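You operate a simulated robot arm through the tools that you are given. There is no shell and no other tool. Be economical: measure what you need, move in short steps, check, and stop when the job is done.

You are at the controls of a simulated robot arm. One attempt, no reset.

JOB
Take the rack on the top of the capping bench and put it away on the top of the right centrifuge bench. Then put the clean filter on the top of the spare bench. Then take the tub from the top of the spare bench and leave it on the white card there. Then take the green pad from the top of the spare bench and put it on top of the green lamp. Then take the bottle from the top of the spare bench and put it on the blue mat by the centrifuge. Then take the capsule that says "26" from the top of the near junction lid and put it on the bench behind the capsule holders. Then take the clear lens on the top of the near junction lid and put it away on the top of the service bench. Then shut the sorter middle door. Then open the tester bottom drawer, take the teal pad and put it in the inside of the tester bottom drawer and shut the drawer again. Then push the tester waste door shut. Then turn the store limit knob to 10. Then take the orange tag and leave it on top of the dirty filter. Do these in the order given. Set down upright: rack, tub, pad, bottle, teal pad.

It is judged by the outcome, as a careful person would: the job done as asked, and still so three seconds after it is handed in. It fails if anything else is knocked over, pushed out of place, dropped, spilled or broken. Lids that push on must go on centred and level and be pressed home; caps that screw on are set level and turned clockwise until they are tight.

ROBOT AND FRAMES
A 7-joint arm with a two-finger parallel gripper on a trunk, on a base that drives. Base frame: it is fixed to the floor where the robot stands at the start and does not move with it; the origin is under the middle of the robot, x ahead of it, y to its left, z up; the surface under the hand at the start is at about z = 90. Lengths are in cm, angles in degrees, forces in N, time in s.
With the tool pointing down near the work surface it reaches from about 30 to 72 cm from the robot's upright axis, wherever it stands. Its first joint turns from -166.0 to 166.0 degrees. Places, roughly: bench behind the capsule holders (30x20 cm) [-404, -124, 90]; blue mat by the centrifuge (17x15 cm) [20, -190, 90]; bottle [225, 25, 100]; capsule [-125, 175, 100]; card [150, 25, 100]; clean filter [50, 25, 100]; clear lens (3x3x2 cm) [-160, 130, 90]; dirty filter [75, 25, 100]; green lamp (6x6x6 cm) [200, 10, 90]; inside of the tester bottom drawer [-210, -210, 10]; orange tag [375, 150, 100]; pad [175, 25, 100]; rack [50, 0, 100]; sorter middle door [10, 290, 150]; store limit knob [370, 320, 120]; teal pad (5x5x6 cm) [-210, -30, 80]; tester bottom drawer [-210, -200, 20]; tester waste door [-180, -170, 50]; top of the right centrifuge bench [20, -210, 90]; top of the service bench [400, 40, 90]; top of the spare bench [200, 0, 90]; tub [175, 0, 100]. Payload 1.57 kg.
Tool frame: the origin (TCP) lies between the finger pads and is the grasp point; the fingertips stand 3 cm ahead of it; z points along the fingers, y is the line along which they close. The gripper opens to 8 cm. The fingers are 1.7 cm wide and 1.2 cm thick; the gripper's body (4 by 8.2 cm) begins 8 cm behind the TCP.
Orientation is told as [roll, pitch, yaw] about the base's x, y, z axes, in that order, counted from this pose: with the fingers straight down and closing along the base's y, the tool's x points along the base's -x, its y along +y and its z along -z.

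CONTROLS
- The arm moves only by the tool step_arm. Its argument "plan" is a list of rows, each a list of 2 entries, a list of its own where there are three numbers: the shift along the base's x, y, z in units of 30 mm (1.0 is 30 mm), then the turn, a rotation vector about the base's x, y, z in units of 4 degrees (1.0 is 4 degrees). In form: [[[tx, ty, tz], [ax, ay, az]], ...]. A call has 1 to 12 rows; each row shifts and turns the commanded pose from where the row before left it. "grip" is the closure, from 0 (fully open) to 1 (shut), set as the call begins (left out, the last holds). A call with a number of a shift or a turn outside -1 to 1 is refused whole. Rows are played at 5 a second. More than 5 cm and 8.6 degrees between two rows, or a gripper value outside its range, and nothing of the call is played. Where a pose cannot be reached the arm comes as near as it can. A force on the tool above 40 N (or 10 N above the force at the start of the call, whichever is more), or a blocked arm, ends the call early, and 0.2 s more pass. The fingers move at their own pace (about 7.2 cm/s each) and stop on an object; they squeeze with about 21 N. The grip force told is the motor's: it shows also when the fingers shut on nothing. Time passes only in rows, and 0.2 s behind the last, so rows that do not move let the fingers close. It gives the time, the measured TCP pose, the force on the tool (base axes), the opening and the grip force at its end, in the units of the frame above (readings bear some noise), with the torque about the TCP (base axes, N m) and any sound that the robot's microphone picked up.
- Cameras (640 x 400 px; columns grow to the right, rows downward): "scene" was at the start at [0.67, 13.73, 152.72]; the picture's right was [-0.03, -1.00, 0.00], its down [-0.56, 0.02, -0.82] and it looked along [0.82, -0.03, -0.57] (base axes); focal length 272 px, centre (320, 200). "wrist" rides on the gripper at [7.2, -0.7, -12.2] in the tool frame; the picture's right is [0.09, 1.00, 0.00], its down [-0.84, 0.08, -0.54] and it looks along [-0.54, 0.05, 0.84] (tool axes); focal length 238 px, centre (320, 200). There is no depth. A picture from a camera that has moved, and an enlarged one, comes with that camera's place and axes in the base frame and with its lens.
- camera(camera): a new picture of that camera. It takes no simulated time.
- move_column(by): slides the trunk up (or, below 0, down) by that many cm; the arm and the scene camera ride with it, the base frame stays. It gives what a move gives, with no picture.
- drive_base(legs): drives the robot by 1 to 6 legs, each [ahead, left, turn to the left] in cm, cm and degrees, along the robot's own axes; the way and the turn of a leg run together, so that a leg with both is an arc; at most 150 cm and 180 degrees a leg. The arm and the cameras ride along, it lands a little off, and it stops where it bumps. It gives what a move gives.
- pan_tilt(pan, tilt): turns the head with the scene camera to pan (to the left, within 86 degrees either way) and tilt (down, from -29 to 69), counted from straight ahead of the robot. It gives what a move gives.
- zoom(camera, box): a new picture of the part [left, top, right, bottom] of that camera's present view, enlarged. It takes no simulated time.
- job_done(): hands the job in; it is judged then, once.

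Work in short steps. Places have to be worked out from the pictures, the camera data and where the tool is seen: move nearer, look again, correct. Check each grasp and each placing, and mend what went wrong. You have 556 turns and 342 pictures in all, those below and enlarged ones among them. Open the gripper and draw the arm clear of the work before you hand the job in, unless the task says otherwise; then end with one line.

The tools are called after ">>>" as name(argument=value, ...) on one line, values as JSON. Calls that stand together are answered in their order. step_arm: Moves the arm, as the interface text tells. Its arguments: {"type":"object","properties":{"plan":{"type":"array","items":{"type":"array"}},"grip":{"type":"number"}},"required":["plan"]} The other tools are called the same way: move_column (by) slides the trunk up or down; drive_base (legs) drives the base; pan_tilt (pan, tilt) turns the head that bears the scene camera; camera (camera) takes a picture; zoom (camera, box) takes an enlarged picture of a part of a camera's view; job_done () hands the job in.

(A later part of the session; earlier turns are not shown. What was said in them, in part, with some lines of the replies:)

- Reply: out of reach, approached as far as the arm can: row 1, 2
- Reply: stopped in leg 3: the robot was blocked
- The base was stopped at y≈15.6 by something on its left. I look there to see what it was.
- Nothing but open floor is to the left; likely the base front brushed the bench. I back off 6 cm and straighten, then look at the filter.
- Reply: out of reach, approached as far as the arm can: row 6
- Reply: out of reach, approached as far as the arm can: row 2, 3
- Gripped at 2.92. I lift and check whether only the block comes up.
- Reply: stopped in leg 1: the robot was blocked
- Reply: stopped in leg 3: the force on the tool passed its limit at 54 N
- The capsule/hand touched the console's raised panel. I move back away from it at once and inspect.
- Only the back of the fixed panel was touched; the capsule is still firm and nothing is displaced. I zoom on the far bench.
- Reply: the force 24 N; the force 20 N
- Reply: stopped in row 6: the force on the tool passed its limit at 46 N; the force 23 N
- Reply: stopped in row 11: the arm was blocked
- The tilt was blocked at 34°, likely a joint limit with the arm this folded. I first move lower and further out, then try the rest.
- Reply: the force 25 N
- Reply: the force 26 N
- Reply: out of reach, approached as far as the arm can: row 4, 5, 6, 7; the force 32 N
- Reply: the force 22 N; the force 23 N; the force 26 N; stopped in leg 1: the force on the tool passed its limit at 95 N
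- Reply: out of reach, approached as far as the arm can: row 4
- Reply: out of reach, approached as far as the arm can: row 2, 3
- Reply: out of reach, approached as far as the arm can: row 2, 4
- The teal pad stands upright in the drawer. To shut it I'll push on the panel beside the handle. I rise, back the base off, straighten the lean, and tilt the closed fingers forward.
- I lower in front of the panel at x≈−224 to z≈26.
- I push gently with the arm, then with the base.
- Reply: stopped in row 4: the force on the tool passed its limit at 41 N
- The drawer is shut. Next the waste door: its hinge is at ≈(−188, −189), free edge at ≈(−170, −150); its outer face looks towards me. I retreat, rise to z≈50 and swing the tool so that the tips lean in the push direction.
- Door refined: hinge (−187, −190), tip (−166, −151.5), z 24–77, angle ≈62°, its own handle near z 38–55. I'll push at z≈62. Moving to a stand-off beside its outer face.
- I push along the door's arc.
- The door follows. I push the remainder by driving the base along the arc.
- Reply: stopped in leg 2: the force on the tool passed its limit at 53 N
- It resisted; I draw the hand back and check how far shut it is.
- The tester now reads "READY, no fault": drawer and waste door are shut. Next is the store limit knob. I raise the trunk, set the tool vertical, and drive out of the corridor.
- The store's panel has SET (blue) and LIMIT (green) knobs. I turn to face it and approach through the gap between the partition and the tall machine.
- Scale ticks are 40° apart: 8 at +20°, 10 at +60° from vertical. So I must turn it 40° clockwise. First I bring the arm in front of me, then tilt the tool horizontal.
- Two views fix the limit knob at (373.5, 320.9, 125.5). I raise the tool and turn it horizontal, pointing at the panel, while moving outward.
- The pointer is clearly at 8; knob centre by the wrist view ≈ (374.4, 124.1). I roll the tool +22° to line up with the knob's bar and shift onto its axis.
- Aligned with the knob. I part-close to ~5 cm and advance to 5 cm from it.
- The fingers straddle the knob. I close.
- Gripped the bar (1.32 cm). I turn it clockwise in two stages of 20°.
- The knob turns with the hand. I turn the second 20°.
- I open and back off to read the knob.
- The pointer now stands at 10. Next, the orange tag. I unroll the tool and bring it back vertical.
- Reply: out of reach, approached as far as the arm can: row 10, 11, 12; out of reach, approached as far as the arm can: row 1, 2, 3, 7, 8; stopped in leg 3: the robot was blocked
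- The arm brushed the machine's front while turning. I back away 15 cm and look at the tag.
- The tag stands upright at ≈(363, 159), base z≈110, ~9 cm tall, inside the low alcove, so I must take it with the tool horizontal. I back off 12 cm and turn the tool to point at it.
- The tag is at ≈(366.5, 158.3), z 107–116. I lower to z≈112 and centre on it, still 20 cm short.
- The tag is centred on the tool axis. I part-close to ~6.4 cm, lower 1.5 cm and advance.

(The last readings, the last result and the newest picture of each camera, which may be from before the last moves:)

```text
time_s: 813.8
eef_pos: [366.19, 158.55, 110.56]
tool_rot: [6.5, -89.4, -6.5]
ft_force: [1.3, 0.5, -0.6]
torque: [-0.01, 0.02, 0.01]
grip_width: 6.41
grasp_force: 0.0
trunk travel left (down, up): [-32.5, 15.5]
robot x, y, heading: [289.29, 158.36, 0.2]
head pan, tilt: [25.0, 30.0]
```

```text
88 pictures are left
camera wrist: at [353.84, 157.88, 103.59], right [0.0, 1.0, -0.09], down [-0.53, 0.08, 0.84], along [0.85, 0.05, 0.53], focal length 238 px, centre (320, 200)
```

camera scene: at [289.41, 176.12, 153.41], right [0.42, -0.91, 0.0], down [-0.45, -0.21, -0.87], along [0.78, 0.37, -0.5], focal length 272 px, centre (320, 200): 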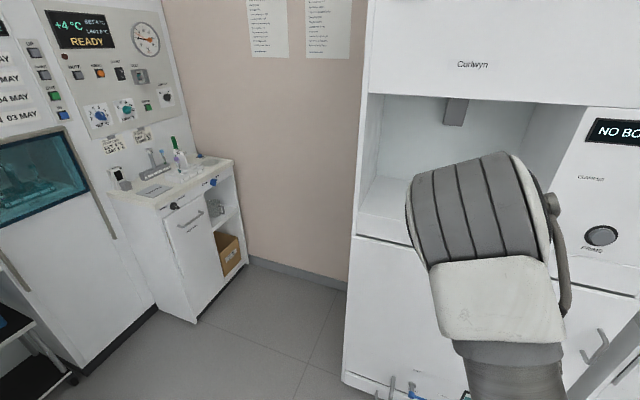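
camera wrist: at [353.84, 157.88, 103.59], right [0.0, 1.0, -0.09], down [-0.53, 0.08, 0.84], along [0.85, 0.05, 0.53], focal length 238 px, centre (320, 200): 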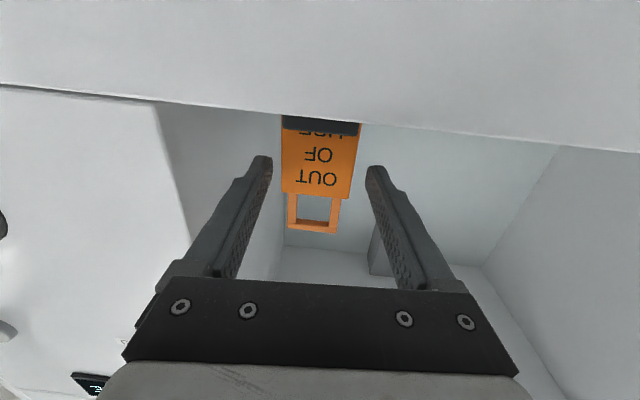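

The tag is between the pads. Close and lift.

>>> step_arm(plan=[[[0.2, 0, 0], [0, 0, 0]], [[0, 0, 0], [0, 0, 0]], [[0, 0, 0], [0, 0, 0]], [[0, 0, 0], [0, 0, 0]]], grip=1)

>>> step_arm(plan=[[[0, 0, 0.3], [0, 0, 0]], [[0, 0, 0.5], [0, 0, 0]], [[0, 0, 0.4], [0, 0, 0]]])

>>> camera(camera="wrist")

```text
time_s: 814.8
eef_pos: [366.71, 158.66, 110.64]
tool_rot: [7.2, -89.3, -7.1]
ft_force: [-7.8, 0.4, -0.1]
torque: [0.0, 0.24, 0.09]
grip_width: 4.9
grasp_force: 21.1
trunk travel left (down, up): [-32.5, 15.5]
robot x, y, heading: [289.34, 158.3, 0.2]
head pan, tilt: [25.0, 30.0]
```

```text
time_s: 815.6
eef_pos: [366.87, 158.74, 114.27]
tool_rot: [7.8, -89.4, -7.8]
ft_force: [0.5, 0.1, -0.2]
torque: [0.05, 0.0, 0.01]
grip_width: 4.93
grasp_force: 21.3
trunk travel left (down, up): [-32.5, 15.5]
robot x, y, heading: [289.22, 158.46, -0.1]
head pan, tilt: [25.0, 30.0]
```

```text
87 pictures are left
camera wrist: at [354.54, 158.1, 107.26], right [0.0, 1.0, -0.09], down [-0.53, 0.08, 0.84], along [0.85, 0.05, 0.53], focal length 238 px, centre (320, 200)
```

wrist: 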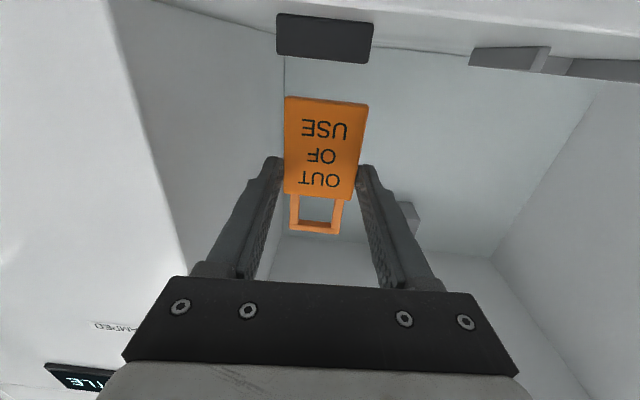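

Only the orange plate lifts; the black piece is its stand. The plate sits too deep between the fingers to lay it flat later, so I lower it back into its stand exactly and re-grip nearer the fingertips.

>>> step_arm(plan=[[[0, 0, -0.4], [0, 0, 0]], [[0, 0, -0.4], [0, 0, 0]], [[0, 0, -0.2], [0, 0, 0]], [[0, 0, -0.1], [0, 0, 0]]])

>>> camera(camera="wrist")

```text
time_s: 816.6
eef_pos: [366.78, 158.97, 111.2]
tool_rot: [18.6, -89.7, -18.5]
ft_force: [0.1, 1.4, 17.7]
torque: [0.05, -0.63, 0.17]
grip_width: 4.95
grasp_force: 21.1
trunk travel left (down, up): [-32.5, 15.5]
robot x, y, heading: [289.32, 158.54, 0.1]
head pan, tilt: [25.0, 30.0]
```

```text
86 pictures are left
camera wrist: at [354.47, 158.26, 104.17], right [0.0, 1.0, -0.09], down [-0.54, 0.07, 0.84], along [0.84, 0.05, 0.54], focal length 238 px, centre (320, 200)
```

wrist: 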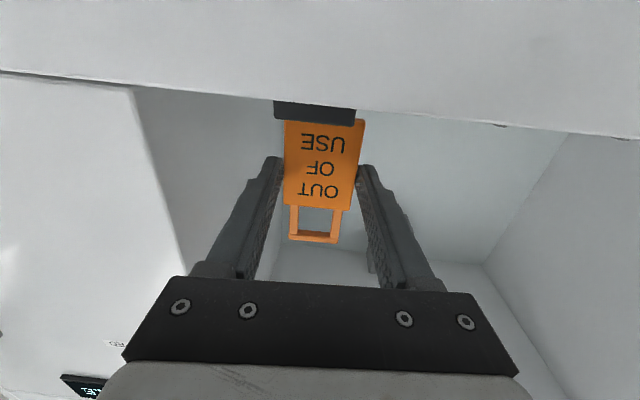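

The plate meets the stand's rim, shifted ~0.4 cm in y. I raise a touch, shift back, and try again gently.

>>> step_arm(plan=[[[0, 0, 0.25], [0, 0, 0]], [[0, -0.13, 0], [0, 0, 0]], [[0, 0, 0], [0, 0, 0]]])

>>> zoom(camera="wrist", box=[220, 60, 420, 260])

```text
time_s: 817.4
eef_pos: [366.71, 158.41, 111.41]
tool_rot: [5.2, -88.9, -5.2]
ft_force: [-0.6, 0.1, -0.3]
torque: [0.02, 0.0, 0.0]
grip_width: 4.89
grasp_force: 20.8
trunk travel left (down, up): [-32.5, 15.5]
robot x, y, heading: [289.83, 158.22, 0.2]
head pan, tilt: [25.0, 30.0]
```

```text
2.00 times, centred on (320, 160) of wrist
camera zoom: at [354.39, 157.66, 104.48], right [0.0, 1.0, -0.09], down [-0.53, 0.08, 0.85], along [0.85, 0.05, 0.53], focal length 477 px, centre (320, 280)
```

zoom: 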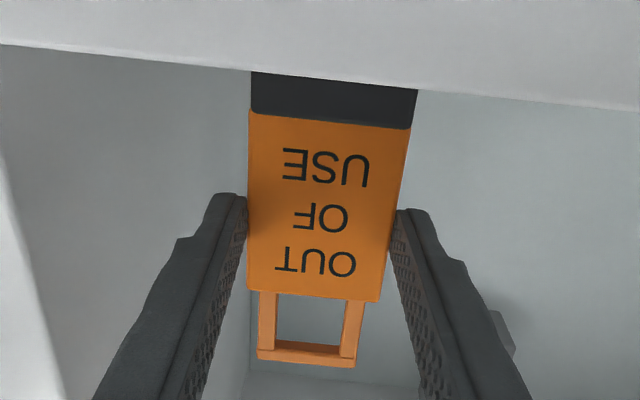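

>>> step_arm(plan=[[[0, 0, -0.1], [0, 0, 0]], [[0, 0, -0.1], [0, 0, 0]], [[0, 0, -0.1], [0, 0, 0]]])

>>> zoom(camera="wrist", box=[220, 60, 420, 260])

```text
time_s: 818.2
eef_pos: [366.88, 158.31, 111.17]
tool_rot: [31.8, -89.8, -31.7]
ft_force: [-0.6, -0.2, 15.5]
torque: [-0.02, -0.41, 0.03]
grip_width: 4.9
grasp_force: 20.8
trunk travel left (down, up): [-32.5, 15.5]
robot x, y, heading: [289.18, 158.12, -0.1]
head pan, tilt: [25.0, 30.0]
```

```text
2.00 times, centred on (320, 160) of wrist
camera zoom: at [354.56, 157.68, 104.1], right [0.0, 1.0, -0.09], down [-0.54, 0.08, 0.84], along [0.84, 0.05, 0.54], focal length 477 px, centre (320, 280)
```

zoom: 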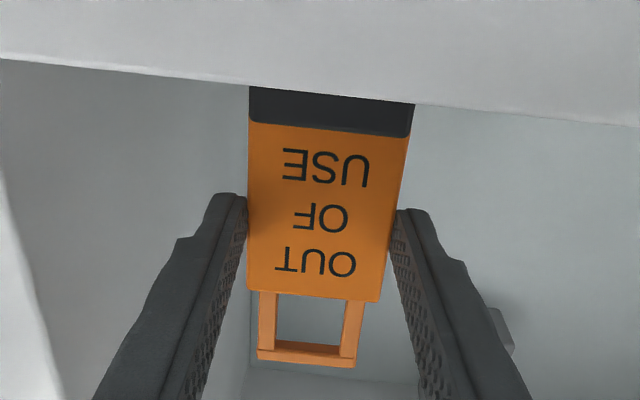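

The plate just rests on the stand's rim. Its present grip can also work: with the tool vertical the plate lies flat and the fingers can straddle the 4.5 cm-thick filter. I lift it out and draw back from the alcove.

>>> step_arm(plan=[[[0, 0, 0.5], [0, 0, 0]], [[0, 0, 0.5], [0, 0, 0]], [[0, 0, 0.5], [0, 0, 0]], [[-0.7, 0, 0.2], [0, 0, 0]], [[-0.9, 0, 0], [0, 0, 0]], [[-0.9, 0, 0], [0, 0, 0]], [[-0.9, 0, 0], [0, 0, 0]], [[-0.9, 0, 0], [0, 0, 0]], [[-0.9, 0, 0], [0, 0, 0]], [[-0.6, 0, 0], [0, 0, 0]]])

>>> camera(camera="wrist")

```text
time_s: 820.4
eef_pos: [349.2, 158.38, 115.98]
tool_rot: [7.0, -89.3, -7.0]
ft_force: [0.7, -0.8, -0.7]
torque: [-0.01, 0.03, -0.02]
grip_width: 4.88
grasp_force: 20.8
trunk travel left (down, up): [-32.5, 15.5]
robot x, y, heading: [289.36, 158.19, 0.1]
head pan, tilt: [25.0, 30.0]
```

```text
83 pictures are left
camera wrist: at [336.87, 157.7, 108.91], right [0.0, 1.0, -0.09], down [-0.53, 0.08, 0.84], along [0.85, 0.05, 0.53], focal length 238 px, centre (320, 200)
```

wrist: 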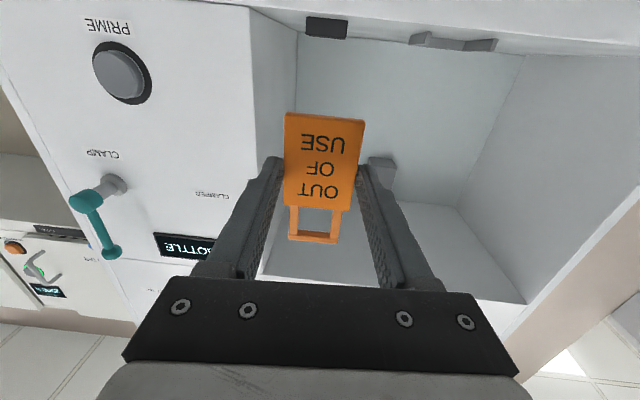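

>>> drive_base(legs=[[-25, 0, 0]])

>>> step_arm(plan=[[[-0.1, 0, 0.2], [0, 1, 0]], [[-0.1, 0, 0.2], [0, 1, 0]], [[-0.1, 0, 0.2], [0, 1, 0]], [[-0.1, 0, 0.2], [0, 1, 0]], [[-0.1, 0, 0.2], [0, 1, 0]], [[-0.1, 0, 0.2], [0, 1, 0]], [[-0.2, 0, 0], [0, 1, 0]], [[-0.2, 0, 0], [0, 1, 0]], [[-0.2, 0, 0], [0, 1, 0]], [[-0.2, 0, 0], [0, 1, 0]], [[-0.2, 0, 0], [0, 1, 0]]])

>>> step_arm(plan=[[[-0.2, 0, 0], [0, 1, 0]], [[-0.2, 0, 0], [0, 1, 0]], [[-0.2, 0, 0], [0, 1, 0]], [[-0.2, 0, 0], [0, 1, 0]], [[-0.2, 0, 0], [0, 1, 0]], [[-0.2, 0, 0], [0, 1, 0]], [[-0.2, 0, 0], [0, 1, 0]], [[0, 0, 0], [0, 1, 0]], [[0, 0, 0], [0, 1, 0]], [[0, 0, 0], [0, 1, 0]], [[0, 0, 0], [0, 1, 0]], [[0, 0, 0], [0, 0, 0]]])

>>> camera(camera="wrist")

```text
time_s: 822.6
eef_pos: [324.12, 158.31, 115.84]
tool_rot: [7.5, -89.3, -7.5]
ft_force: [-0.1, 0.5, 0.5]
torque: [0.01, 0.06, 0.0]
grip_width: 4.9
grasp_force: 21.0
trunk travel left (down, up): [-32.5, 15.5]
robot x, y, heading: [264.38, 158.16, -0.1]
head pan, tilt: [25.0, 30.0]
```

```text
time_s: 825.0
eef_pos: [319.39, 158.34, 119.5]
tool_rot: [0.0, -45.1, -0.1]
ft_force: [0.4, 0.0, -0.4]
torque: [-0.02, 0.0, 0.0]
grip_width: 4.89
grasp_force: 21.1
trunk travel left (down, up): [-32.5, 15.5]
robot x, y, heading: [264.22, 158.5, 0.1]
head pan, tilt: [25.0, 30.0]
```

```text
time_s: 827.6
eef_pos: [315.11, 158.16, 119.41]
tool_rot: [0.0, -1.1, -0.1]
ft_force: [0.0, 0.2, 0.4]
torque: [0.02, 0.01, 0.01]
grip_width: 4.88
grasp_force: 21.3
trunk travel left (down, up): [-32.5, 15.5]
robot x, y, heading: [264.27, 157.94, 0.1]
head pan, tilt: [25.0, 30.0]
```

```text
82 pictures are left
camera wrist: at [307.62, 157.61, 131.56], right [-0.09, 1.0, 0.0], down [0.83, 0.08, 0.56], along [0.56, 0.05, -0.83], focal length 238 px, centre (320, 200)
```

wrist: 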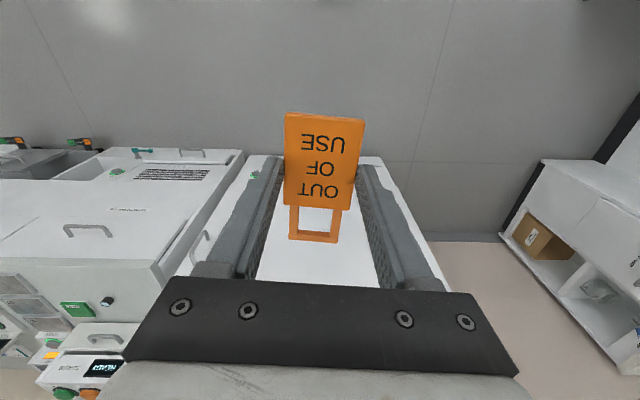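

The plate hangs flat (tilted ~10°, a bit nearer the tips now – good). I drive back along the corridor to the capping bench's front.

>>> drive_base(legs=[[0, -36, 0], [-145, 0, 0], [-144, 0, 0]])

>>> drive_base(legs=[[0, -102, 0]])

>>> pan_tilt(pan=0, tilt=35)

>>> camera(camera="scene")

```text
time_s: 849.3
eef_pos: [26.61, 114.98, 119.42]
tool_rot: [0.0, -1.3, 1.6]
ft_force: [-0.4, 0.3, 0.5]
torque: [-0.02, 0.01, 0.01]
grip_width: 4.9
grasp_force: 20.9
trunk travel left (down, up): [-32.5, 15.5]
robot x, y, heading: [-24.23, 113.39, 1.8]
head pan, tilt: [25.0, 30.0]
```

```text
time_s: 857.1
eef_pos: [29.16, 14.87, 119.39]
tool_rot: [0.0, -1.3, 1.0]
ft_force: [-0.2, -0.2, -0.1]
torque: [0.01, 0.02, 0.01]
grip_width: 4.9
grasp_force: 20.7
trunk travel left (down, up): [-32.5, 15.5]
robot x, y, heading: [-21.31, 13.79, 0.8]
head pan, tilt: [25.0, 30.0]
```

```text
time_s: 858.0
eef_pos: [29.17, 14.9, 119.5]
tool_rot: [-0.1, -1.3, 1.0]
ft_force: [-0.1, -0.3, -0.8]
torque: [0.0, 0.03, 0.02]
grip_width: 4.9
grasp_force: 20.8
trunk travel left (down, up): [-32.5, 15.5]
robot x, y, heading: [-21.12, 13.87, 1.2]
head pan, tilt: [0.0, 35.0]
```

```text
81 pictures are left
camera scene: at [-21.27, 27.96, 152.63], right [0.02, -1.0, 0.0], down [-0.57, -0.01, -0.82], along [0.82, 0.02, -0.57], focal length 272 px, centre (320, 200)
```

scene: 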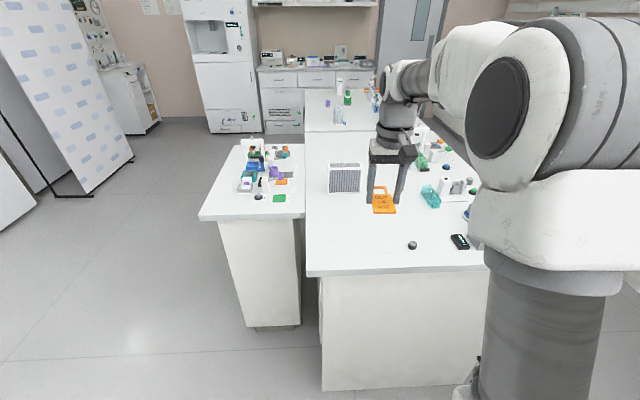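

I turn the wrist +90° (fingers to close across the filter's thickness) and tilt 10° to level the plate, then advance.

>>> step_arm(plan=[[[0, 0, 0], [0, 0, 1]], [[0, 0, 0], [0, 0, 1]], [[0, 0, 0], [0, 0, 1]], [[0, 0, 0], [0, 0, 1]], [[0, 0, 0], [0, 0, 1]], [[0, 0, 0], [0, 0, 1]], [[0, 0, 0], [0, 0, 1]], [[0, 0, 0], [0, 0, 1]], [[0, 0, 0], [0, 0, 1]], [[0, 0, 0], [0, 0, 1]], [[0, 0, 0], [0, 0, 1]], [[0, 0, 0], [0, 0, 1]]])

>>> step_arm(plan=[[[0, 0, 0], [0, 0, 1]], [[0, 0, 0], [0, 0, 1]], [[0, 0, 0], [0, 0, 1]], [[0, 0, 0], [0, 0, 1]], [[0, 0, 0], [0, 0, 1]], [[0, 0, 0], [0, 0, 1]], [[0, 0, 0], [0, 0, 1]], [[0, 0, 0], [0, 0, 1]], [[0, 0, 0], [0, 0, 1]], [[0, 0, 0], [0, 0, 1]], [[0, 0, 0], [0, 0, 0.6]]])

>>> step_arm(plan=[[[0, 0, 0], [-0.8, 0, 0]], [[0, 0, 0], [-0.8, 0, 0]], [[0, 0, 0], [-0.8, 0, 0]]])

>>> drive_base(legs=[[18, 5, -1]])

>>> camera(camera="scene")

>>> camera(camera="wrist")

```text
time_s: 860.6
eef_pos: [29.13, 14.82, 119.58]
tool_rot: [0.0, -1.2, 49.1]
ft_force: [-0.4, 0.1, -0.4]
torque: [0.0, 0.0, -0.01]
grip_width: 4.88
grasp_force: 21.2
trunk travel left (down, up): [-32.5, 15.5]
robot x, y, heading: [-21.72, 13.8, 1.1]
head pan, tilt: [0.0, 35.0]
```

```text
time_s: 863.0
eef_pos: [29.13, 14.89, 119.48]
tool_rot: [-0.1, -1.2, 91.5]
ft_force: [-0.8, -0.3, -0.7]
torque: [0.01, 0.0, -0.01]
grip_width: 4.89
grasp_force: 21.1
trunk travel left (down, up): [-32.5, 15.5]
robot x, y, heading: [-21.39, 13.95, 1.0]
head pan, tilt: [0.0, 35.0]
```

```text
time_s: 863.8
eef_pos: [29.13, 14.94, 119.44]
tool_rot: [0.3, 8.4, 91.4]
ft_force: [1.3, 0.1, -0.1]
torque: [0.03, 0.02, 0.01]
grip_width: 4.85
grasp_force: 20.8
trunk travel left (down, up): [-32.5, 15.5]
robot x, y, heading: [-21.82, 13.78, 1.1]
head pan, tilt: [0.0, 35.0]
```

```text
time_s: 865.6
eef_pos: [47.85, 18.93, 119.46]
tool_rot: [0.2, 8.3, 90.3]
ft_force: [-0.1, 0.5, -0.7]
torque: [-0.04, -0.04, 0.0]
grip_width: 4.88
grasp_force: 21.4
trunk travel left (down, up): [-32.5, 15.5]
robot x, y, heading: [-3.1, 19.21, 0.2]
head pan, tilt: [0.0, 35.0]
```

```text
80 pictures are left
camera scene: at [-2.21, 32.98, 152.63], right [0.0, -1.0, 0.0], down [-0.57, 0.0, -0.82], along [0.82, 0.0, -0.57], focal length 272 px, centre (320, 200)
```

scene: 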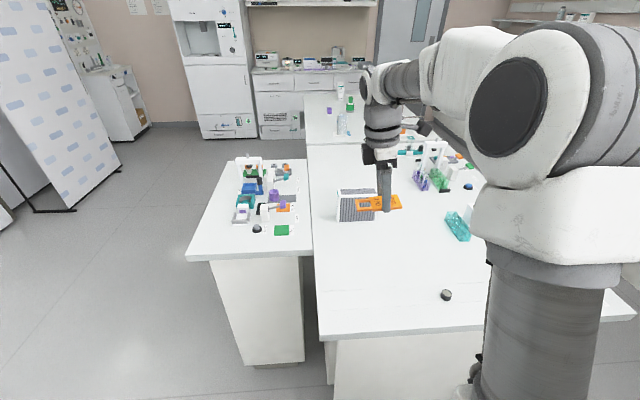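

```text
79 pictures are left
camera wrist: at [48.55, 13.62, 132.58], right [-1.0, -0.1, 0.02], down [-0.08, 0.91, 0.42], along [-0.06, 0.41, -0.91], focal length 238 px, centre (320, 200)
```

wrist: 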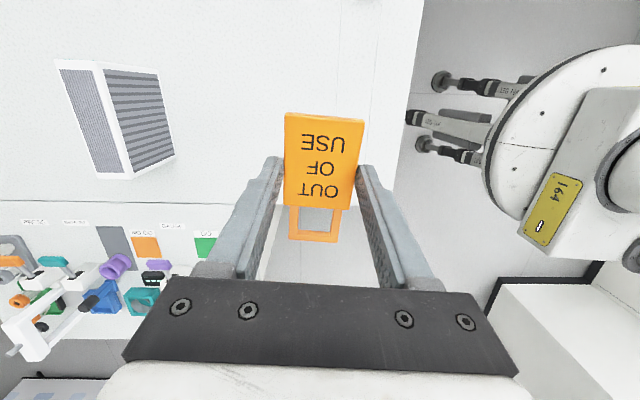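

The dirty filter's top is x 72.3–77.1, y 13.2–26.4 (centre 74.7, 19.8). I creep 3 cm ahead and extend over it at z≈110.

>>> drive_base(legs=[[3, 0, 0]])

>>> step_arm(plan=[[[0.9, 0.1, -0.2], [0, 0, 0]], [[0.9, 0.1, -0.3], [0, 0, 0]], [[0.9, 0.1, -0.3], [0, 0, 0]], [[0.9, 0.1, -0.4], [0, 0, 0]], [[0.9, 0, -0.5], [0, 0, 0]], [[0.9, 0, -0.5], [0, 0, 0]], [[0.9, 0, -0.5], [0, 0, 0]]])

>>> camera(camera="wrist")

>>> zoom(camera="scene", box=[300, 130, 460, 250])

```text
time_s: 866.5
eef_pos: [50.85, 18.89, 119.38]
tool_rot: [0.1, 8.3, 90.3]
ft_force: [-0.2, -0.1, -1.1]
torque: [-0.01, -0.01, 0.04]
grip_width: 4.89
grasp_force: 21.1
trunk travel left (down, up): [-32.5, 15.5]
robot x, y, heading: [0.23, 18.86, -0.2]
head pan, tilt: [0.0, 35.0]
```

```text
time_s: 868.1
eef_pos: [69.51, 20.41, 111.43]
tool_rot: [0.3, 8.4, 90.4]
ft_force: [-1.5, -0.2, -0.2]
torque: [-0.01, -0.1, 0.04]
grip_width: 4.9
grasp_force: 20.9
trunk travel left (down, up): [-32.5, 15.5]
robot x, y, heading: [-0.03, 19.36, -0.2]
head pan, tilt: [0.0, 35.0]
```

```text
78 pictures are left
camera wrist: at [70.16, 15.03, 124.59], right [-1.0, -0.1, 0.02], down [-0.08, 0.91, 0.41], along [-0.06, 0.41, -0.91], focal length 238 px, centre (320, 200)
```

wrist: 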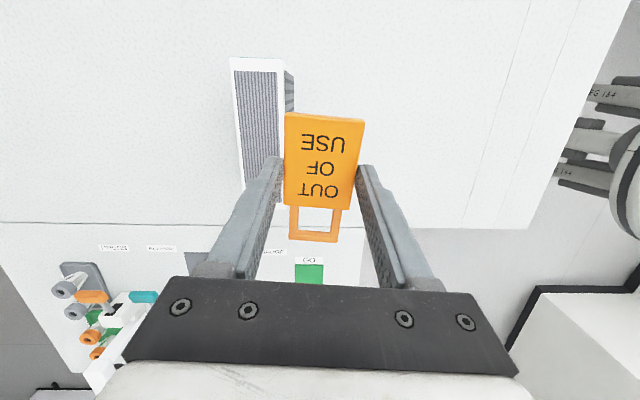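

```text
3.33 times, centred on (380, 190) of scene
camera zoom: at [0.69, 32.99, 152.64], right [0.0, -1.0, 0.0], down [-0.57, 0.0, -0.82], along [0.82, 0.0, -0.57], focal length 906 px, centre (120, 233)
```

zoom: 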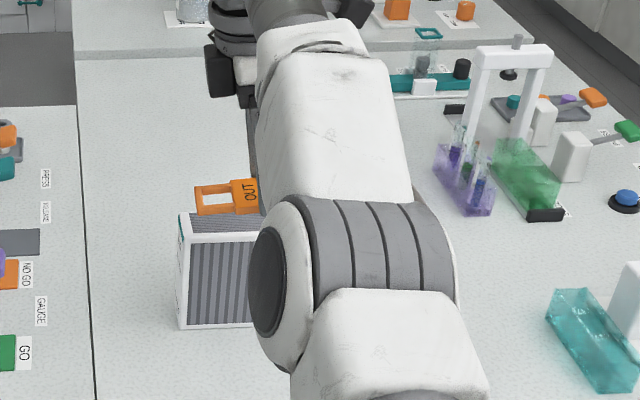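

>>> step_arm(plan=[[[0.6, 0, -0.1], [0, 0, 0]], [[0.6, 0, -0.1], [0, 0, 0]], [[0.6, 0, -0.1], [0, 0, 0]]])

>>> camera(camera="wrist")

>>> zoom(camera="wrist", box=[220, 30, 420, 180])

```text
time_s: 868.9
eef_pos: [70.09, 18.94, 109.67]
tool_rot: [0.2, 8.3, 90.3]
ft_force: [-0.4, -0.1, -0.8]
torque: [-0.01, 0.04, 0.0]
grip_width: 4.89
grasp_force: 21.2
out of reach, approached as far as the arm can: row 1, 2, 3
trunk travel left (down, up): [-32.5, 15.5]
robot x, y, heading: [0.11, 18.8, 0.2]
head pan, tilt: [0.0, 35.0]
```

```text
76 pictures are left
camera wrist: at [70.75, 13.49, 122.76], right [-1.0, -0.1, 0.02], down [-0.08, 0.91, 0.42], along [-0.06, 0.41, -0.91], focal length 238 px, centre (320, 200)
```

wrist: 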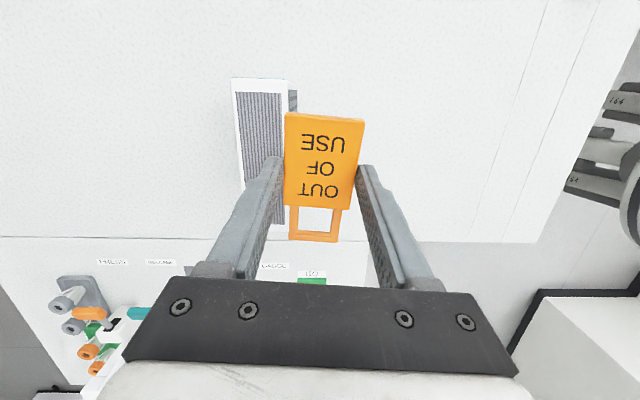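

```text
2.67 times, centred on (320, 105) of wrist
camera zoom: at [70.75, 13.49, 122.76], right [-1.0, -0.1, 0.02], down [-0.08, 0.91, 0.42], along [-0.06, 0.41, -0.91], focal length 636 px, centre (320, 453)
```

zoom: 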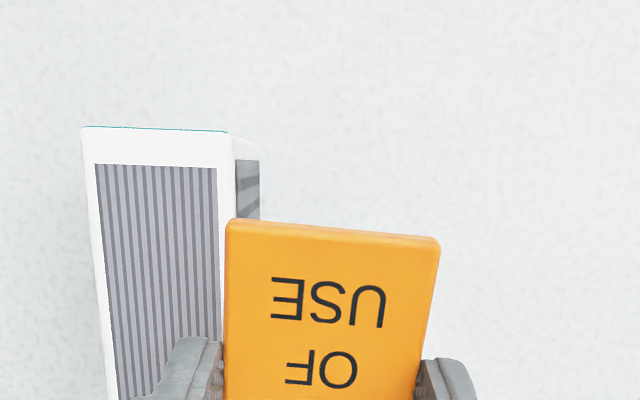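

Reach ends at x≈70. I creep 1.2 cm nearer and lean the tool outward 8° to gain the missing centimetres.

>>> drive_base(legs=[[1.3, 0, 0]])

>>> step_arm(plan=[[[0.2, 0.2, 0], [0, -0.7, 0]], [[0.4, 0.2, 0], [0, -0.7, 0]], [[0.4, 0, 0], [0, -0.7, 0]], [[0.3, 0, 0], [0, 0, 0]]])

>>> camera(camera="wrist")

```text
time_s: 869.7
eef_pos: [71.25, 18.87, 109.64]
tool_rot: [0.2, 8.3, 90.3]
ft_force: [0.0, -1.0, -0.1]
torque: [-0.03, -0.01, 0.03]
grip_width: 4.87
grasp_force: 21.4
trunk travel left (down, up): [-32.5, 15.5]
robot x, y, heading: [1.47, 19.18, -0.2]
head pan, tilt: [0.0, 35.0]
```

```text
time_s: 870.7
eef_pos: [74.41, 20.05, 109.37]
tool_rot: [-8.3, 8.3, 89.1]
ft_force: [-0.3, 0.2, 0.1]
torque: [0.02, 0.01, 0.01]
grip_width: 4.87
grasp_force: 21.6
out of reach, approached as far as the arm can: row 4
trunk travel left (down, up): [-32.5, 15.5]
robot x, y, heading: [0.92, 19.01, 0.1]
head pan, tilt: [0.0, 35.0]
```

```text
74 pictures are left
camera wrist: at [73.17, 14.71, 122.46], right [-0.99, -0.1, -0.13], down [-0.14, 0.91, 0.4], along [0.08, 0.41, -0.91], focal length 238 px, centre (320, 200)
```

wrist: 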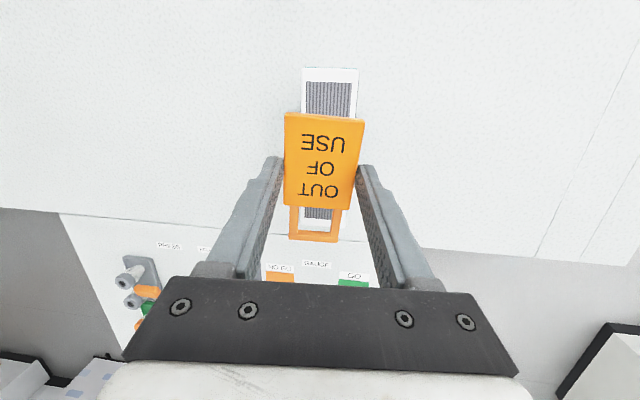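

The plate is over the filter. I lower gradually.

>>> step_arm(plan=[[[0.05, 0, -0.5], [0, 0, 0]], [[0.05, 0, -0.4], [0, 0, 0]], [[0, 0, -0.2], [0, 0, 0]]])

>>> camera(camera="wrist")

>>> zoom(camera="scene", box=[310, 140, 430, 240])

```text
time_s: 871.5
eef_pos: [75.03, 20.19, 106.09]
tool_rot: [-8.2, 8.3, 89.1]
ft_force: [-0.2, -0.5, 0.0]
torque: [0.06, 0.04, 0.03]
grip_width: 4.88
grasp_force: 20.9
out of reach, approached as far as the arm can: row 3
trunk travel left (down, up): [-32.5, 15.5]
robot x, y, heading: [1.45, 18.92, -0.2]
head pan, tilt: [0.0, 35.0]
```

```text
73 pictures are left
camera wrist: at [73.84, 14.83, 119.25], right [-0.99, -0.1, -0.13], down [-0.14, 0.91, 0.4], along [0.08, 0.41, -0.91], focal length 238 px, centre (320, 200)
```

wrist: 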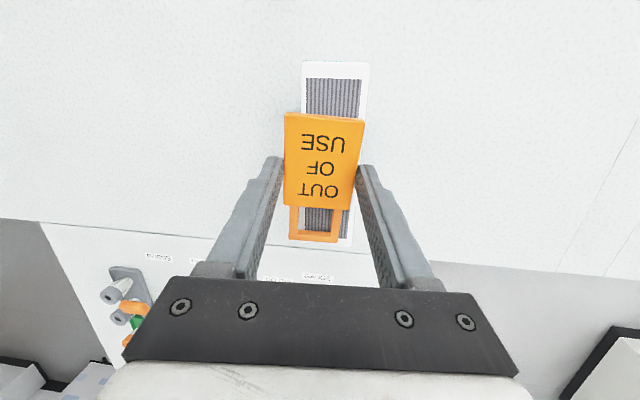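

```text
4.00 times, centred on (370, 190) of scene
camera zoom: at [1.93, 32.98, 152.63], right [0.0, -1.0, 0.0], down [-0.57, 0.0, -0.82], along [0.82, 0.0, -0.57], focal length 1087 px, centre (120, 240)
```

zoom: 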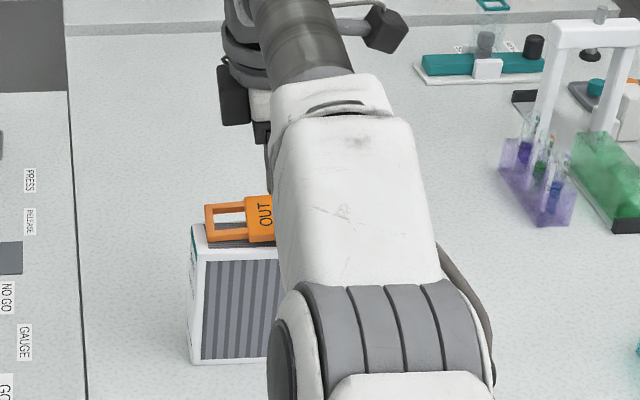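

>>> step_arm(plan=[[[0, 0, -0.2], [0, 0, 0]], [[0, 0, -0.15], [0, 0, 0]], [[0, 0, -0.1], [0, 0, 0]], [[0, 0, -0.1], [0, 0, 0]]])

>>> camera(camera="wrist")

```text
time_s: 872.5
eef_pos: [74.99, 20.2, 105.4]
tool_rot: [-9.0, 8.3, 89.0]
ft_force: [-5.9, 0.2, 39.3]
torque: [0.56, 1.11, 0.01]
grip_width: 4.9
grasp_force: 21.2
out of reach, approached as far as the arm can: row 4
trunk travel left (down, up): [-32.5, 15.5]
robot x, y, heading: [1.53, 19.16, 0.4]
head pan, tilt: [0.0, 35.0]
```

```text
71 pictures are left
camera wrist: at [73.8, 14.81, 118.53], right [-0.99, -0.1, -0.14], down [-0.14, 0.91, 0.4], along [0.09, 0.41, -0.91], focal length 238 px, centre (320, 200)
```

wrist: 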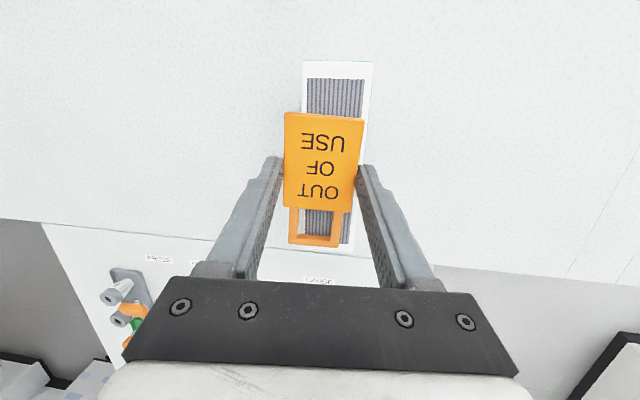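

Contact at the loop end first. I ease up slightly and take back 4° of the levelling tilt so the plate lies flush.

>>> step_arm(plan=[[[0, 0, 0.12], [0, 0, 0]], [[0, 0, 0], [0.5, 0, 0]], [[0, 0, 0], [0.5, 0, 0]]])

>>> zoom(camera="scene", box=[310, 140, 430, 240])

>>> zoom(camera="wrist", box=[220, 50, 420, 260])

```text
time_s: 873.3
eef_pos: [75.2, 20.02, 105.45]
tool_rot: [-8.5, 4.3, 88.9]
ft_force: [-5.2, -6.7, 29.8]
torque: [-0.04, 0.89, 0.18]
grip_width: 4.9
grasp_force: 21.4
trunk travel left (down, up): [-32.5, 15.5]
robot x, y, heading: [1.72, 18.44, 0.1]
head pan, tilt: [0.0, 35.0]
```

```text
4.00 times, centred on (370, 190) of scene
camera zoom: at [1.61, 32.91, 152.64], right [0.0, -1.0, 0.0], down [-0.57, 0.0, -0.82], along [0.82, 0.0, -0.57], focal length 1087 px, centre (120, 240)
```

zoom: 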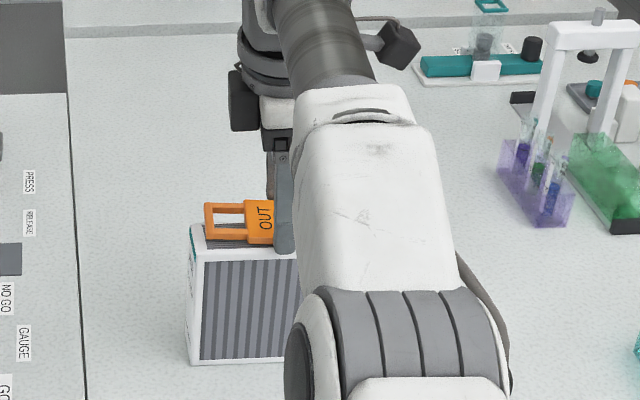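

```text
1.90 times, centred on (320, 155) of wrist
camera zoom: at [73.89, 13.69, 118.1], right [-0.99, -0.08, -0.14], down [-0.14, 0.88, 0.46], along [0.08, 0.47, -0.88], focal length 454 px, centre (320, 286)
```

zoom: 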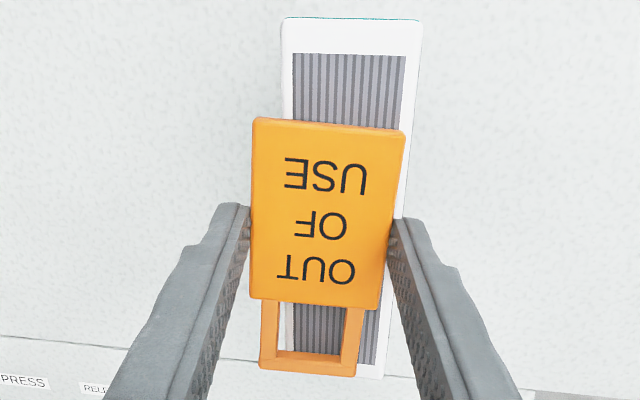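

The near fingertip is bearing on the filter's front rim (plate ~0.6 cm too far back). I raise a little, shift −0.6 cm in x, and lower again.

>>> step_arm(plan=[[[0, 0, 0.25], [0, 0, 0]], [[-0.2, 0, 0], [0, 0, 0]], [[0, 0, 0], [0, 0, 0]]])

>>> step_arm(plan=[[[0, 0, -0.12], [0, 0, 0]], [[0, 0, -0.1], [0, 0, 0]], [[0, 0, -0.08], [0, 0, 0]]])

>>> zoom(camera="scene", box=[320, 160, 400, 230])

```text
time_s: 874.1
eef_pos: [75.28, 20.23, 105.57]
tool_rot: [-7.9, 4.1, 89.2]
ft_force: [-0.3, -0.5, -0.5]
torque: [0.03, 0.01, 0.03]
grip_width: 4.9
grasp_force: 20.6
out of reach, approached as far as the arm can: row 2
trunk travel left (down, up): [-32.5, 15.5]
robot x, y, heading: [1.58, 19.46, -0.0]
head pan, tilt: [0.0, 35.0]
```

```text
time_s: 874.9
eef_pos: [75.18, 20.16, 105.3]
tool_rot: [-8.5, 4.3, 89.0]
ft_force: [-2.4, -0.5, 26.8]
torque: [0.11, 0.77, 0.05]
grip_width: 4.89
grasp_force: 20.5
trunk travel left (down, up): [-32.5, 15.5]
robot x, y, heading: [1.34, 19.02, -0.2]
head pan, tilt: [0.0, 35.0]
```

```text
5.71 times, centred on (360, 195) of scene
camera zoom: at [1.66, 32.96, 152.67], right [0.0, -1.0, 0.0], down [-0.57, 0.0, -0.82], along [0.82, 0.0, -0.57], focal length 1553 px, centre (91, 229)
```

zoom: 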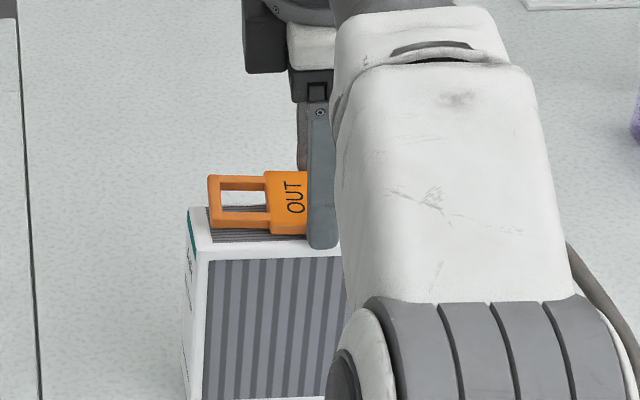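

The shift didn't take (arm at its limit). I raise and command a larger −x move, then check.

>>> step_arm(plan=[[[0, 0, 0.25], [0, 0, 0]], [[-0.15, 0, 0], [0, 0, 0]], [[-0.15, 0, 0], [0, 0, 0]], [[0, 0, 0], [0, 0, 0]]])

>>> zoom(camera="scene", box=[320, 160, 400, 230])

```text
time_s: 875.9
eef_pos: [75.14, 20.28, 105.4]
tool_rot: [-8.1, 4.2, 89.1]
ft_force: [0.1, -0.1, 0.7]
torque: [-0.03, 0.04, 0.02]
grip_width: 4.9
grasp_force: 21.6
out of reach, approached as far as the arm can: row 2, 3
trunk travel left (down, up): [-32.5, 15.5]
robot x, y, heading: [1.68, 19.18, -0.1]
head pan, tilt: [0.0, 35.0]
```

```text
5.71 times, centred on (360, 195) of scene
camera zoom: at [1.92, 32.97, 152.61], right [0.0, -1.0, 0.0], down [-0.57, 0.0, -0.82], along [0.82, 0.0, -0.57], focal length 1553 px, centre (91, 229)
```

zoom: 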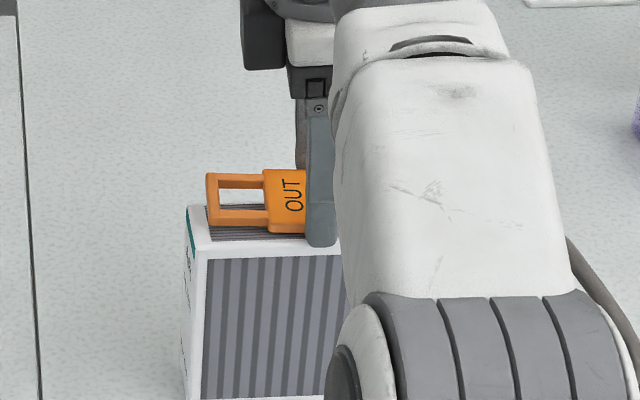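

I use the base for the fine shift: back 0.7 cm.

>>> drive_base(legs=[[-0.7, 0, 0]])

>>> zoom(camera="scene", box=[320, 160, 400, 230])

>>> zoom(camera="wrist", box=[220, 50, 420, 260])

```text
time_s: 876.6
eef_pos: [74.55, 20.46, 105.56]
tool_rot: [-8.2, 4.3, 89.1]
ft_force: [-0.2, 0.0, -1.5]
torque: [-0.01, 0.0, 0.02]
grip_width: 4.91
grasp_force: 21.2
trunk travel left (down, up): [-32.5, 15.5]
robot x, y, heading: [0.51, 19.18, -0.1]
head pan, tilt: [0.0, 35.0]
```

```text
5.71 times, centred on (360, 195) of scene
camera zoom: at [1.25, 32.98, 152.63], right [0.0, -1.0, 0.0], down [-0.57, 0.0, -0.82], along [0.82, 0.0, -0.57], focal length 1553 px, centre (91, 229)
```

zoom: 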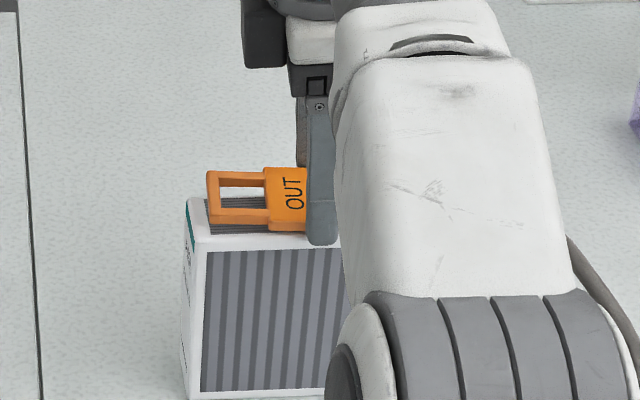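

```text
1.90 times, centred on (320, 155) of wrist
camera zoom: at [73.34, 14.08, 118.27], right [-0.99, -0.09, -0.13], down [-0.14, 0.88, 0.46], along [0.08, 0.47, -0.88], focal length 454 px, centre (320, 286)
```

zoom: 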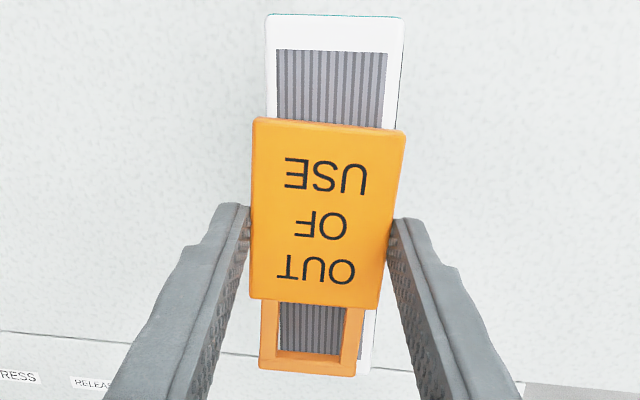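

Centred now. Lower gently.

>>> step_arm(plan=[[[0, 0, -0.12], [0, 0, 0]], [[0, 0, -0.1], [0, 0, 0]], [[0, 0, -0.1], [0, 0, 0]]])

>>> zoom(camera="scene", box=[320, 160, 400, 230])

```text
time_s: 877.4
eef_pos: [74.56, 20.29, 105.44]
tool_rot: [-8.9, 4.3, 89.0]
ft_force: [-5.2, 0.9, 33.0]
torque: [0.09, 0.85, 0.03]
grip_width: 4.89
grasp_force: 21.1
trunk travel left (down, up): [-32.5, 15.5]
robot x, y, heading: [0.67, 19.04, 0.2]
head pan, tilt: [0.0, 35.0]
```

```text
5.71 times, centred on (360, 195) of scene
camera zoom: at [0.87, 32.98, 152.68], right [0.0, -1.0, 0.0], down [-0.57, 0.0, -0.82], along [0.82, 0.0, -0.57], focal length 1553 px, centre (91, 229)
```

zoom: 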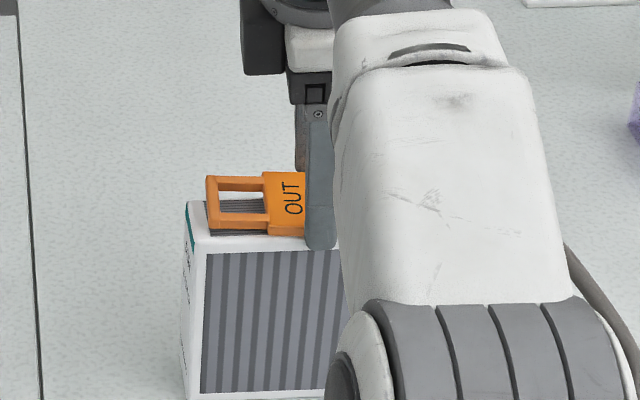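

The near fingertip rests on the rim with the plate's underside only ~0.5 cm above the filter's top – close enough to let it settle. I relieve the load, then open gently.

>>> step_arm(plan=[[[0, 0, 0.08], [0, 0, 0]], [[0, 0, 0], [0, 0, 0]]])

```text
time_s: 878.0
eef_pos: [74.69, 20.49, 105.35]
tool_rot: [-8.5, 4.2, 89.2]
ft_force: [-2.1, 3.2, 31.5]
torque: [0.2, 0.7, -0.06]
grip_width: 4.89
grasp_force: 21.4
trunk travel left (down, up): [-32.5, 15.5]
robot x, y, heading: [0.52, 19.34, 0.2]
head pan, tilt: [0.0, 35.0]
```

>>> step_arm(plan=[[[0, 0, 0.08], [0, 0, 0]], [[0, 0, 0.04], [0, 0, 0]]])

```text
time_s: 878.6
eef_pos: [74.47, 20.21, 105.4]
tool_rot: [-8.3, 4.2, 89.0]
ft_force: [0.0, 2.8, 21.9]
torque: [0.23, 0.43, -0.02]
grip_width: 4.91
grasp_force: 21.1
trunk travel left (down, up): [-32.5, 15.5]
robot x, y, heading: [0.4, 18.81, -0.3]
head pan, tilt: [0.0, 35.0]
```

>>> step_arm(plan=[[[0, 0, 0.05], [0, 0, 0]], [[0, 0, 0.03], [0, 0, 0]]])

>>> zoom(camera="wrist", box=[220, 50, 420, 260])

```text
time_s: 879.2
eef_pos: [74.52, 20.24, 105.39]
tool_rot: [-8.0, 4.3, 89.1]
ft_force: [0.0, 2.2, 9.2]
torque: [0.13, 0.19, -0.03]
grip_width: 4.85
grasp_force: 21.0
trunk travel left (down, up): [-32.5, 15.5]
robot x, y, heading: [0.37, 19.01, 0.0]
head pan, tilt: [0.0, 35.0]
```

```text
1.90 times, centred on (320, 155) of wrist
camera zoom: at [73.35, 14.05, 118.05], right [-0.99, -0.09, -0.13], down [-0.14, 0.88, 0.46], along [0.08, 0.47, -0.88], focal length 454 px, centre (320, 286)
```

zoom: 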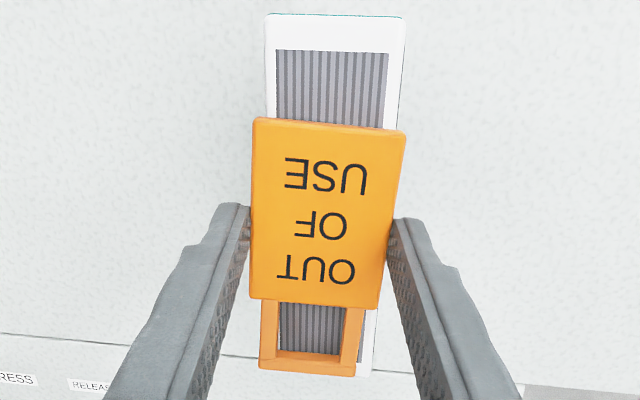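

Load is small now. Open.

>>> step_arm(plan=[[[0, 0, 0], [0, 0, 0]], [[0, 0, 0], [0, 0, 0]], [[0, 0, 0], [0, 0, 0]], [[0, 0, 0], [0, 0, 0]]], grip=0.2)

>>> zoom(camera="wrist", box=[220, 50, 420, 260])

>>> zoom(camera="scene", box=[320, 160, 400, 230])

```text
time_s: 880.2
eef_pos: [74.71, 20.28, 105.44]
tool_rot: [-8.2, 4.3, 89.0]
ft_force: [0.8, -1.1, 4.4]
torque: [0.02, 0.12, 0.0]
grip_width: 6.33
grasp_force: 0.0
trunk travel left (down, up): [-32.5, 15.5]
robot x, y, heading: [0.17, 18.97, -0.1]
head pan, tilt: [0.0, 35.0]
```

```text
1.90 times, centred on (320, 155) of wrist
camera zoom: at [73.38, 14.01, 118.15], right [-0.99, -0.09, -0.13], down [-0.14, 0.88, 0.46], along [0.08, 0.47, -0.88], focal length 454 px, centre (320, 286)
```

zoom: 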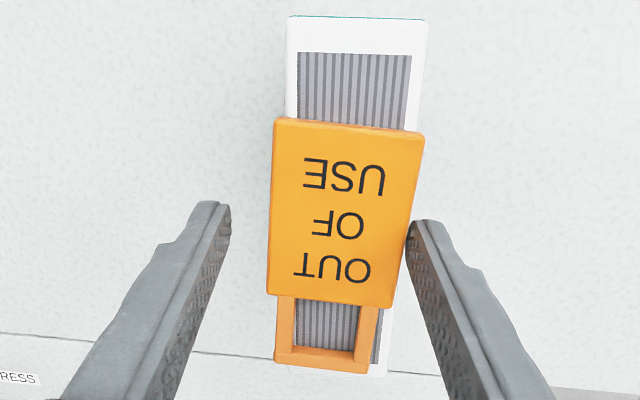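

```text
5.71 times, centred on (360, 195) of scene
camera zoom: at [1.2, 32.98, 152.62], right [0.0, -1.0, 0.0], down [-0.57, 0.0, -0.82], along [0.82, 0.0, -0.57], focal length 1553 px, centre (91, 229)
```

zoom: 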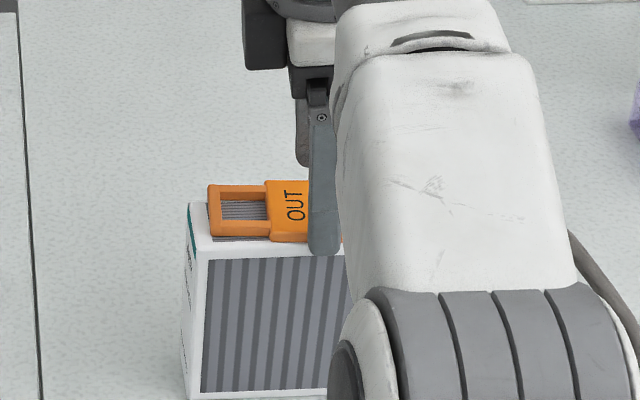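

The plate now lies on the filter's top. I unload a hair, open fully, then rise straight.

>>> step_arm(plan=[[[0, 0, 0.06], [0, 0, 0]], [[0, 0, 0], [0, 0, 0]]])

>>> step_arm(plan=[[[0, 0, 0], [0, 0, 0]], [[0, 0, 0], [0, 0, 0]], [[0, 0, 0.2], [0, 0, 0]], [[0, 0, 0.3], [0, 0, 0]]], grip=0)

>>> camera(camera="wrist")

```text
time_s: 880.8
eef_pos: [74.62, 20.38, 105.58]
tool_rot: [-8.0, 4.4, 89.0]
ft_force: [-0.6, 0.0, -0.2]
torque: [0.0, 0.0, 0.02]
grip_width: 6.39
grasp_force: 0.0
trunk travel left (down, up): [-32.5, 15.5]
robot x, y, heading: [0.47, 18.84, -0.2]
head pan, tilt: [0.0, 35.0]
```

```text
time_s: 881.8
eef_pos: [74.46, 20.26, 107.09]
tool_rot: [-8.2, 4.3, 89.2]
ft_force: [-0.2, 0.4, 0.1]
torque: [-0.01, 0.01, -0.01]
grip_width: 8.01
grasp_force: 0.0
trunk travel left (down, up): [-32.5, 15.5]
robot x, y, heading: [0.96, 19.56, 0.0]
head pan, tilt: [0.0, 35.0]
```

```text
60 pictures are left
camera wrist: at [73.21, 14.04, 119.76], right [-0.99, -0.09, -0.13], down [-0.14, 0.88, 0.46], along [0.08, 0.47, -0.88], focal length 238 px, centre (320, 200)
```

wrist: 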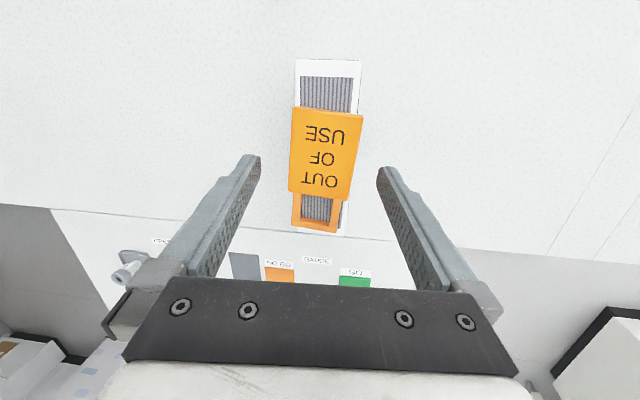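

The tag rests centred on the dirty filter. I rise and draw the arm clear, then verify.

>>> step_arm(plan=[[[-0.1, 0, 0.7], [0, 0, 0]], [[-0.2, 0, 0.9], [0, 0, 0]], [[-0.5, 0, 0.9], [0, 0, 0]], [[-0.8, 0, 0.6], [0, 0, 0]], [[-0.9, 0, 0], [0, 0, 0]], [[-0.9, 0, 0], [0, 0, 0]], [[-0.9, -0.5, 0], [0, 0, 0]], [[-0.9, -0.9, 0], [0, 0, 0]], [[-0.5, -0.9, 0], [0, 0, 0]], [[-0.5, -0.9, 0], [0, 0, 0]], [[-0.3, -0.9, 0], [0, 0, 0]]])

>>> drive_base(legs=[[-20, 0, 0]])

>>> zoom(camera="scene", box=[240, 80, 480, 260])

>>> zoom(camera="scene", box=[310, 150, 390, 210])

```text
time_s: 884.2
eef_pos: [68.69, 8.16, 121.92]
tool_rot: [-8.1, 4.3, 89.1]
ft_force: [-0.7, -0.2, -0.7]
torque: [0.01, -0.02, -0.01]
grip_width: 8.02
grasp_force: 0.0
out of reach, approached as far as the arm can: row 1, 3, 4, 5, 6, 7, 8, 9, 10, 11
trunk travel left (down, up): [-32.5, 15.5]
robot x, y, heading: [0.49, 18.85, -0.1]
head pan, tilt: [0.0, 35.0]
```

```text
time_s: 886.2
eef_pos: [48.51, 8.36, 121.96]
tool_rot: [-8.0, 4.3, 89.3]
ft_force: [-0.4, -1.2, 0.1]
torque: [-0.01, 0.0, 0.01]
grip_width: 8.0
grasp_force: 0.0
trunk travel left (down, up): [-32.5, 15.5]
robot x, y, heading: [-19.71, 18.89, 0.3]
head pan, tilt: [0.0, 35.0]
```

```text
2.22 times, centred on (360, 170) of scene
camera zoom: at [-19.02, 32.94, 152.63], right [0.0, -1.0, 0.0], down [-0.57, 0.0, -0.82], along [0.82, 0.0, -0.57], focal length 604 px, centre (231, 267)
```

zoom: 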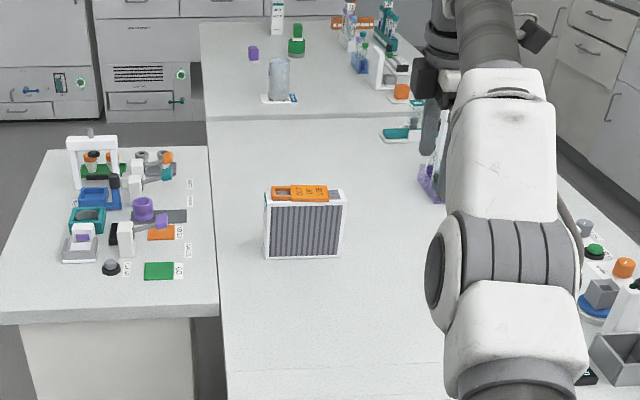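

```text
6.67 times, centred on (350, 180) of scene
camera zoom: at [-19.02, 32.94, 152.63], right [0.0, -1.0, 0.0], down [-0.57, 0.0, -0.82], along [0.82, 0.0, -0.57], focal length 1812 px, centre (120, 333)
```

zoom: 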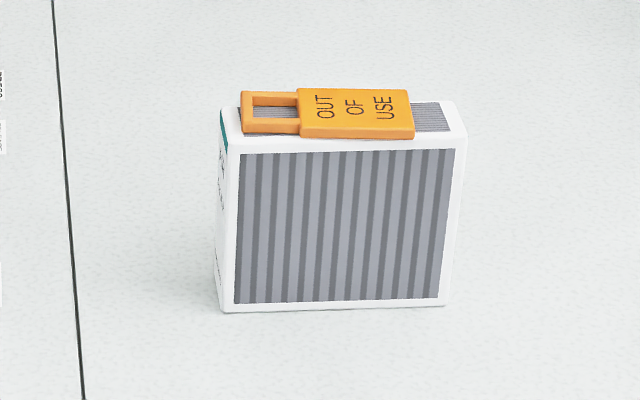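

The tag lies flat on the dirty filter, the pad is still on the lamp and the tub on its card; the gripper is open and clear. All steps are done, so I hand the job in.

>>> job_done()

```text
The job is handed in.
```

All twelve steps were done in the order given and the job is handed in, with the gripper open and the arm clear. Three things happened on the way: the arm brushed the console panel and the tall machine's front, the base touched the junction cabinet, and the dirty filter shifted about half a centimetre as the tag was released. I saw nothing knocked over or dropped.
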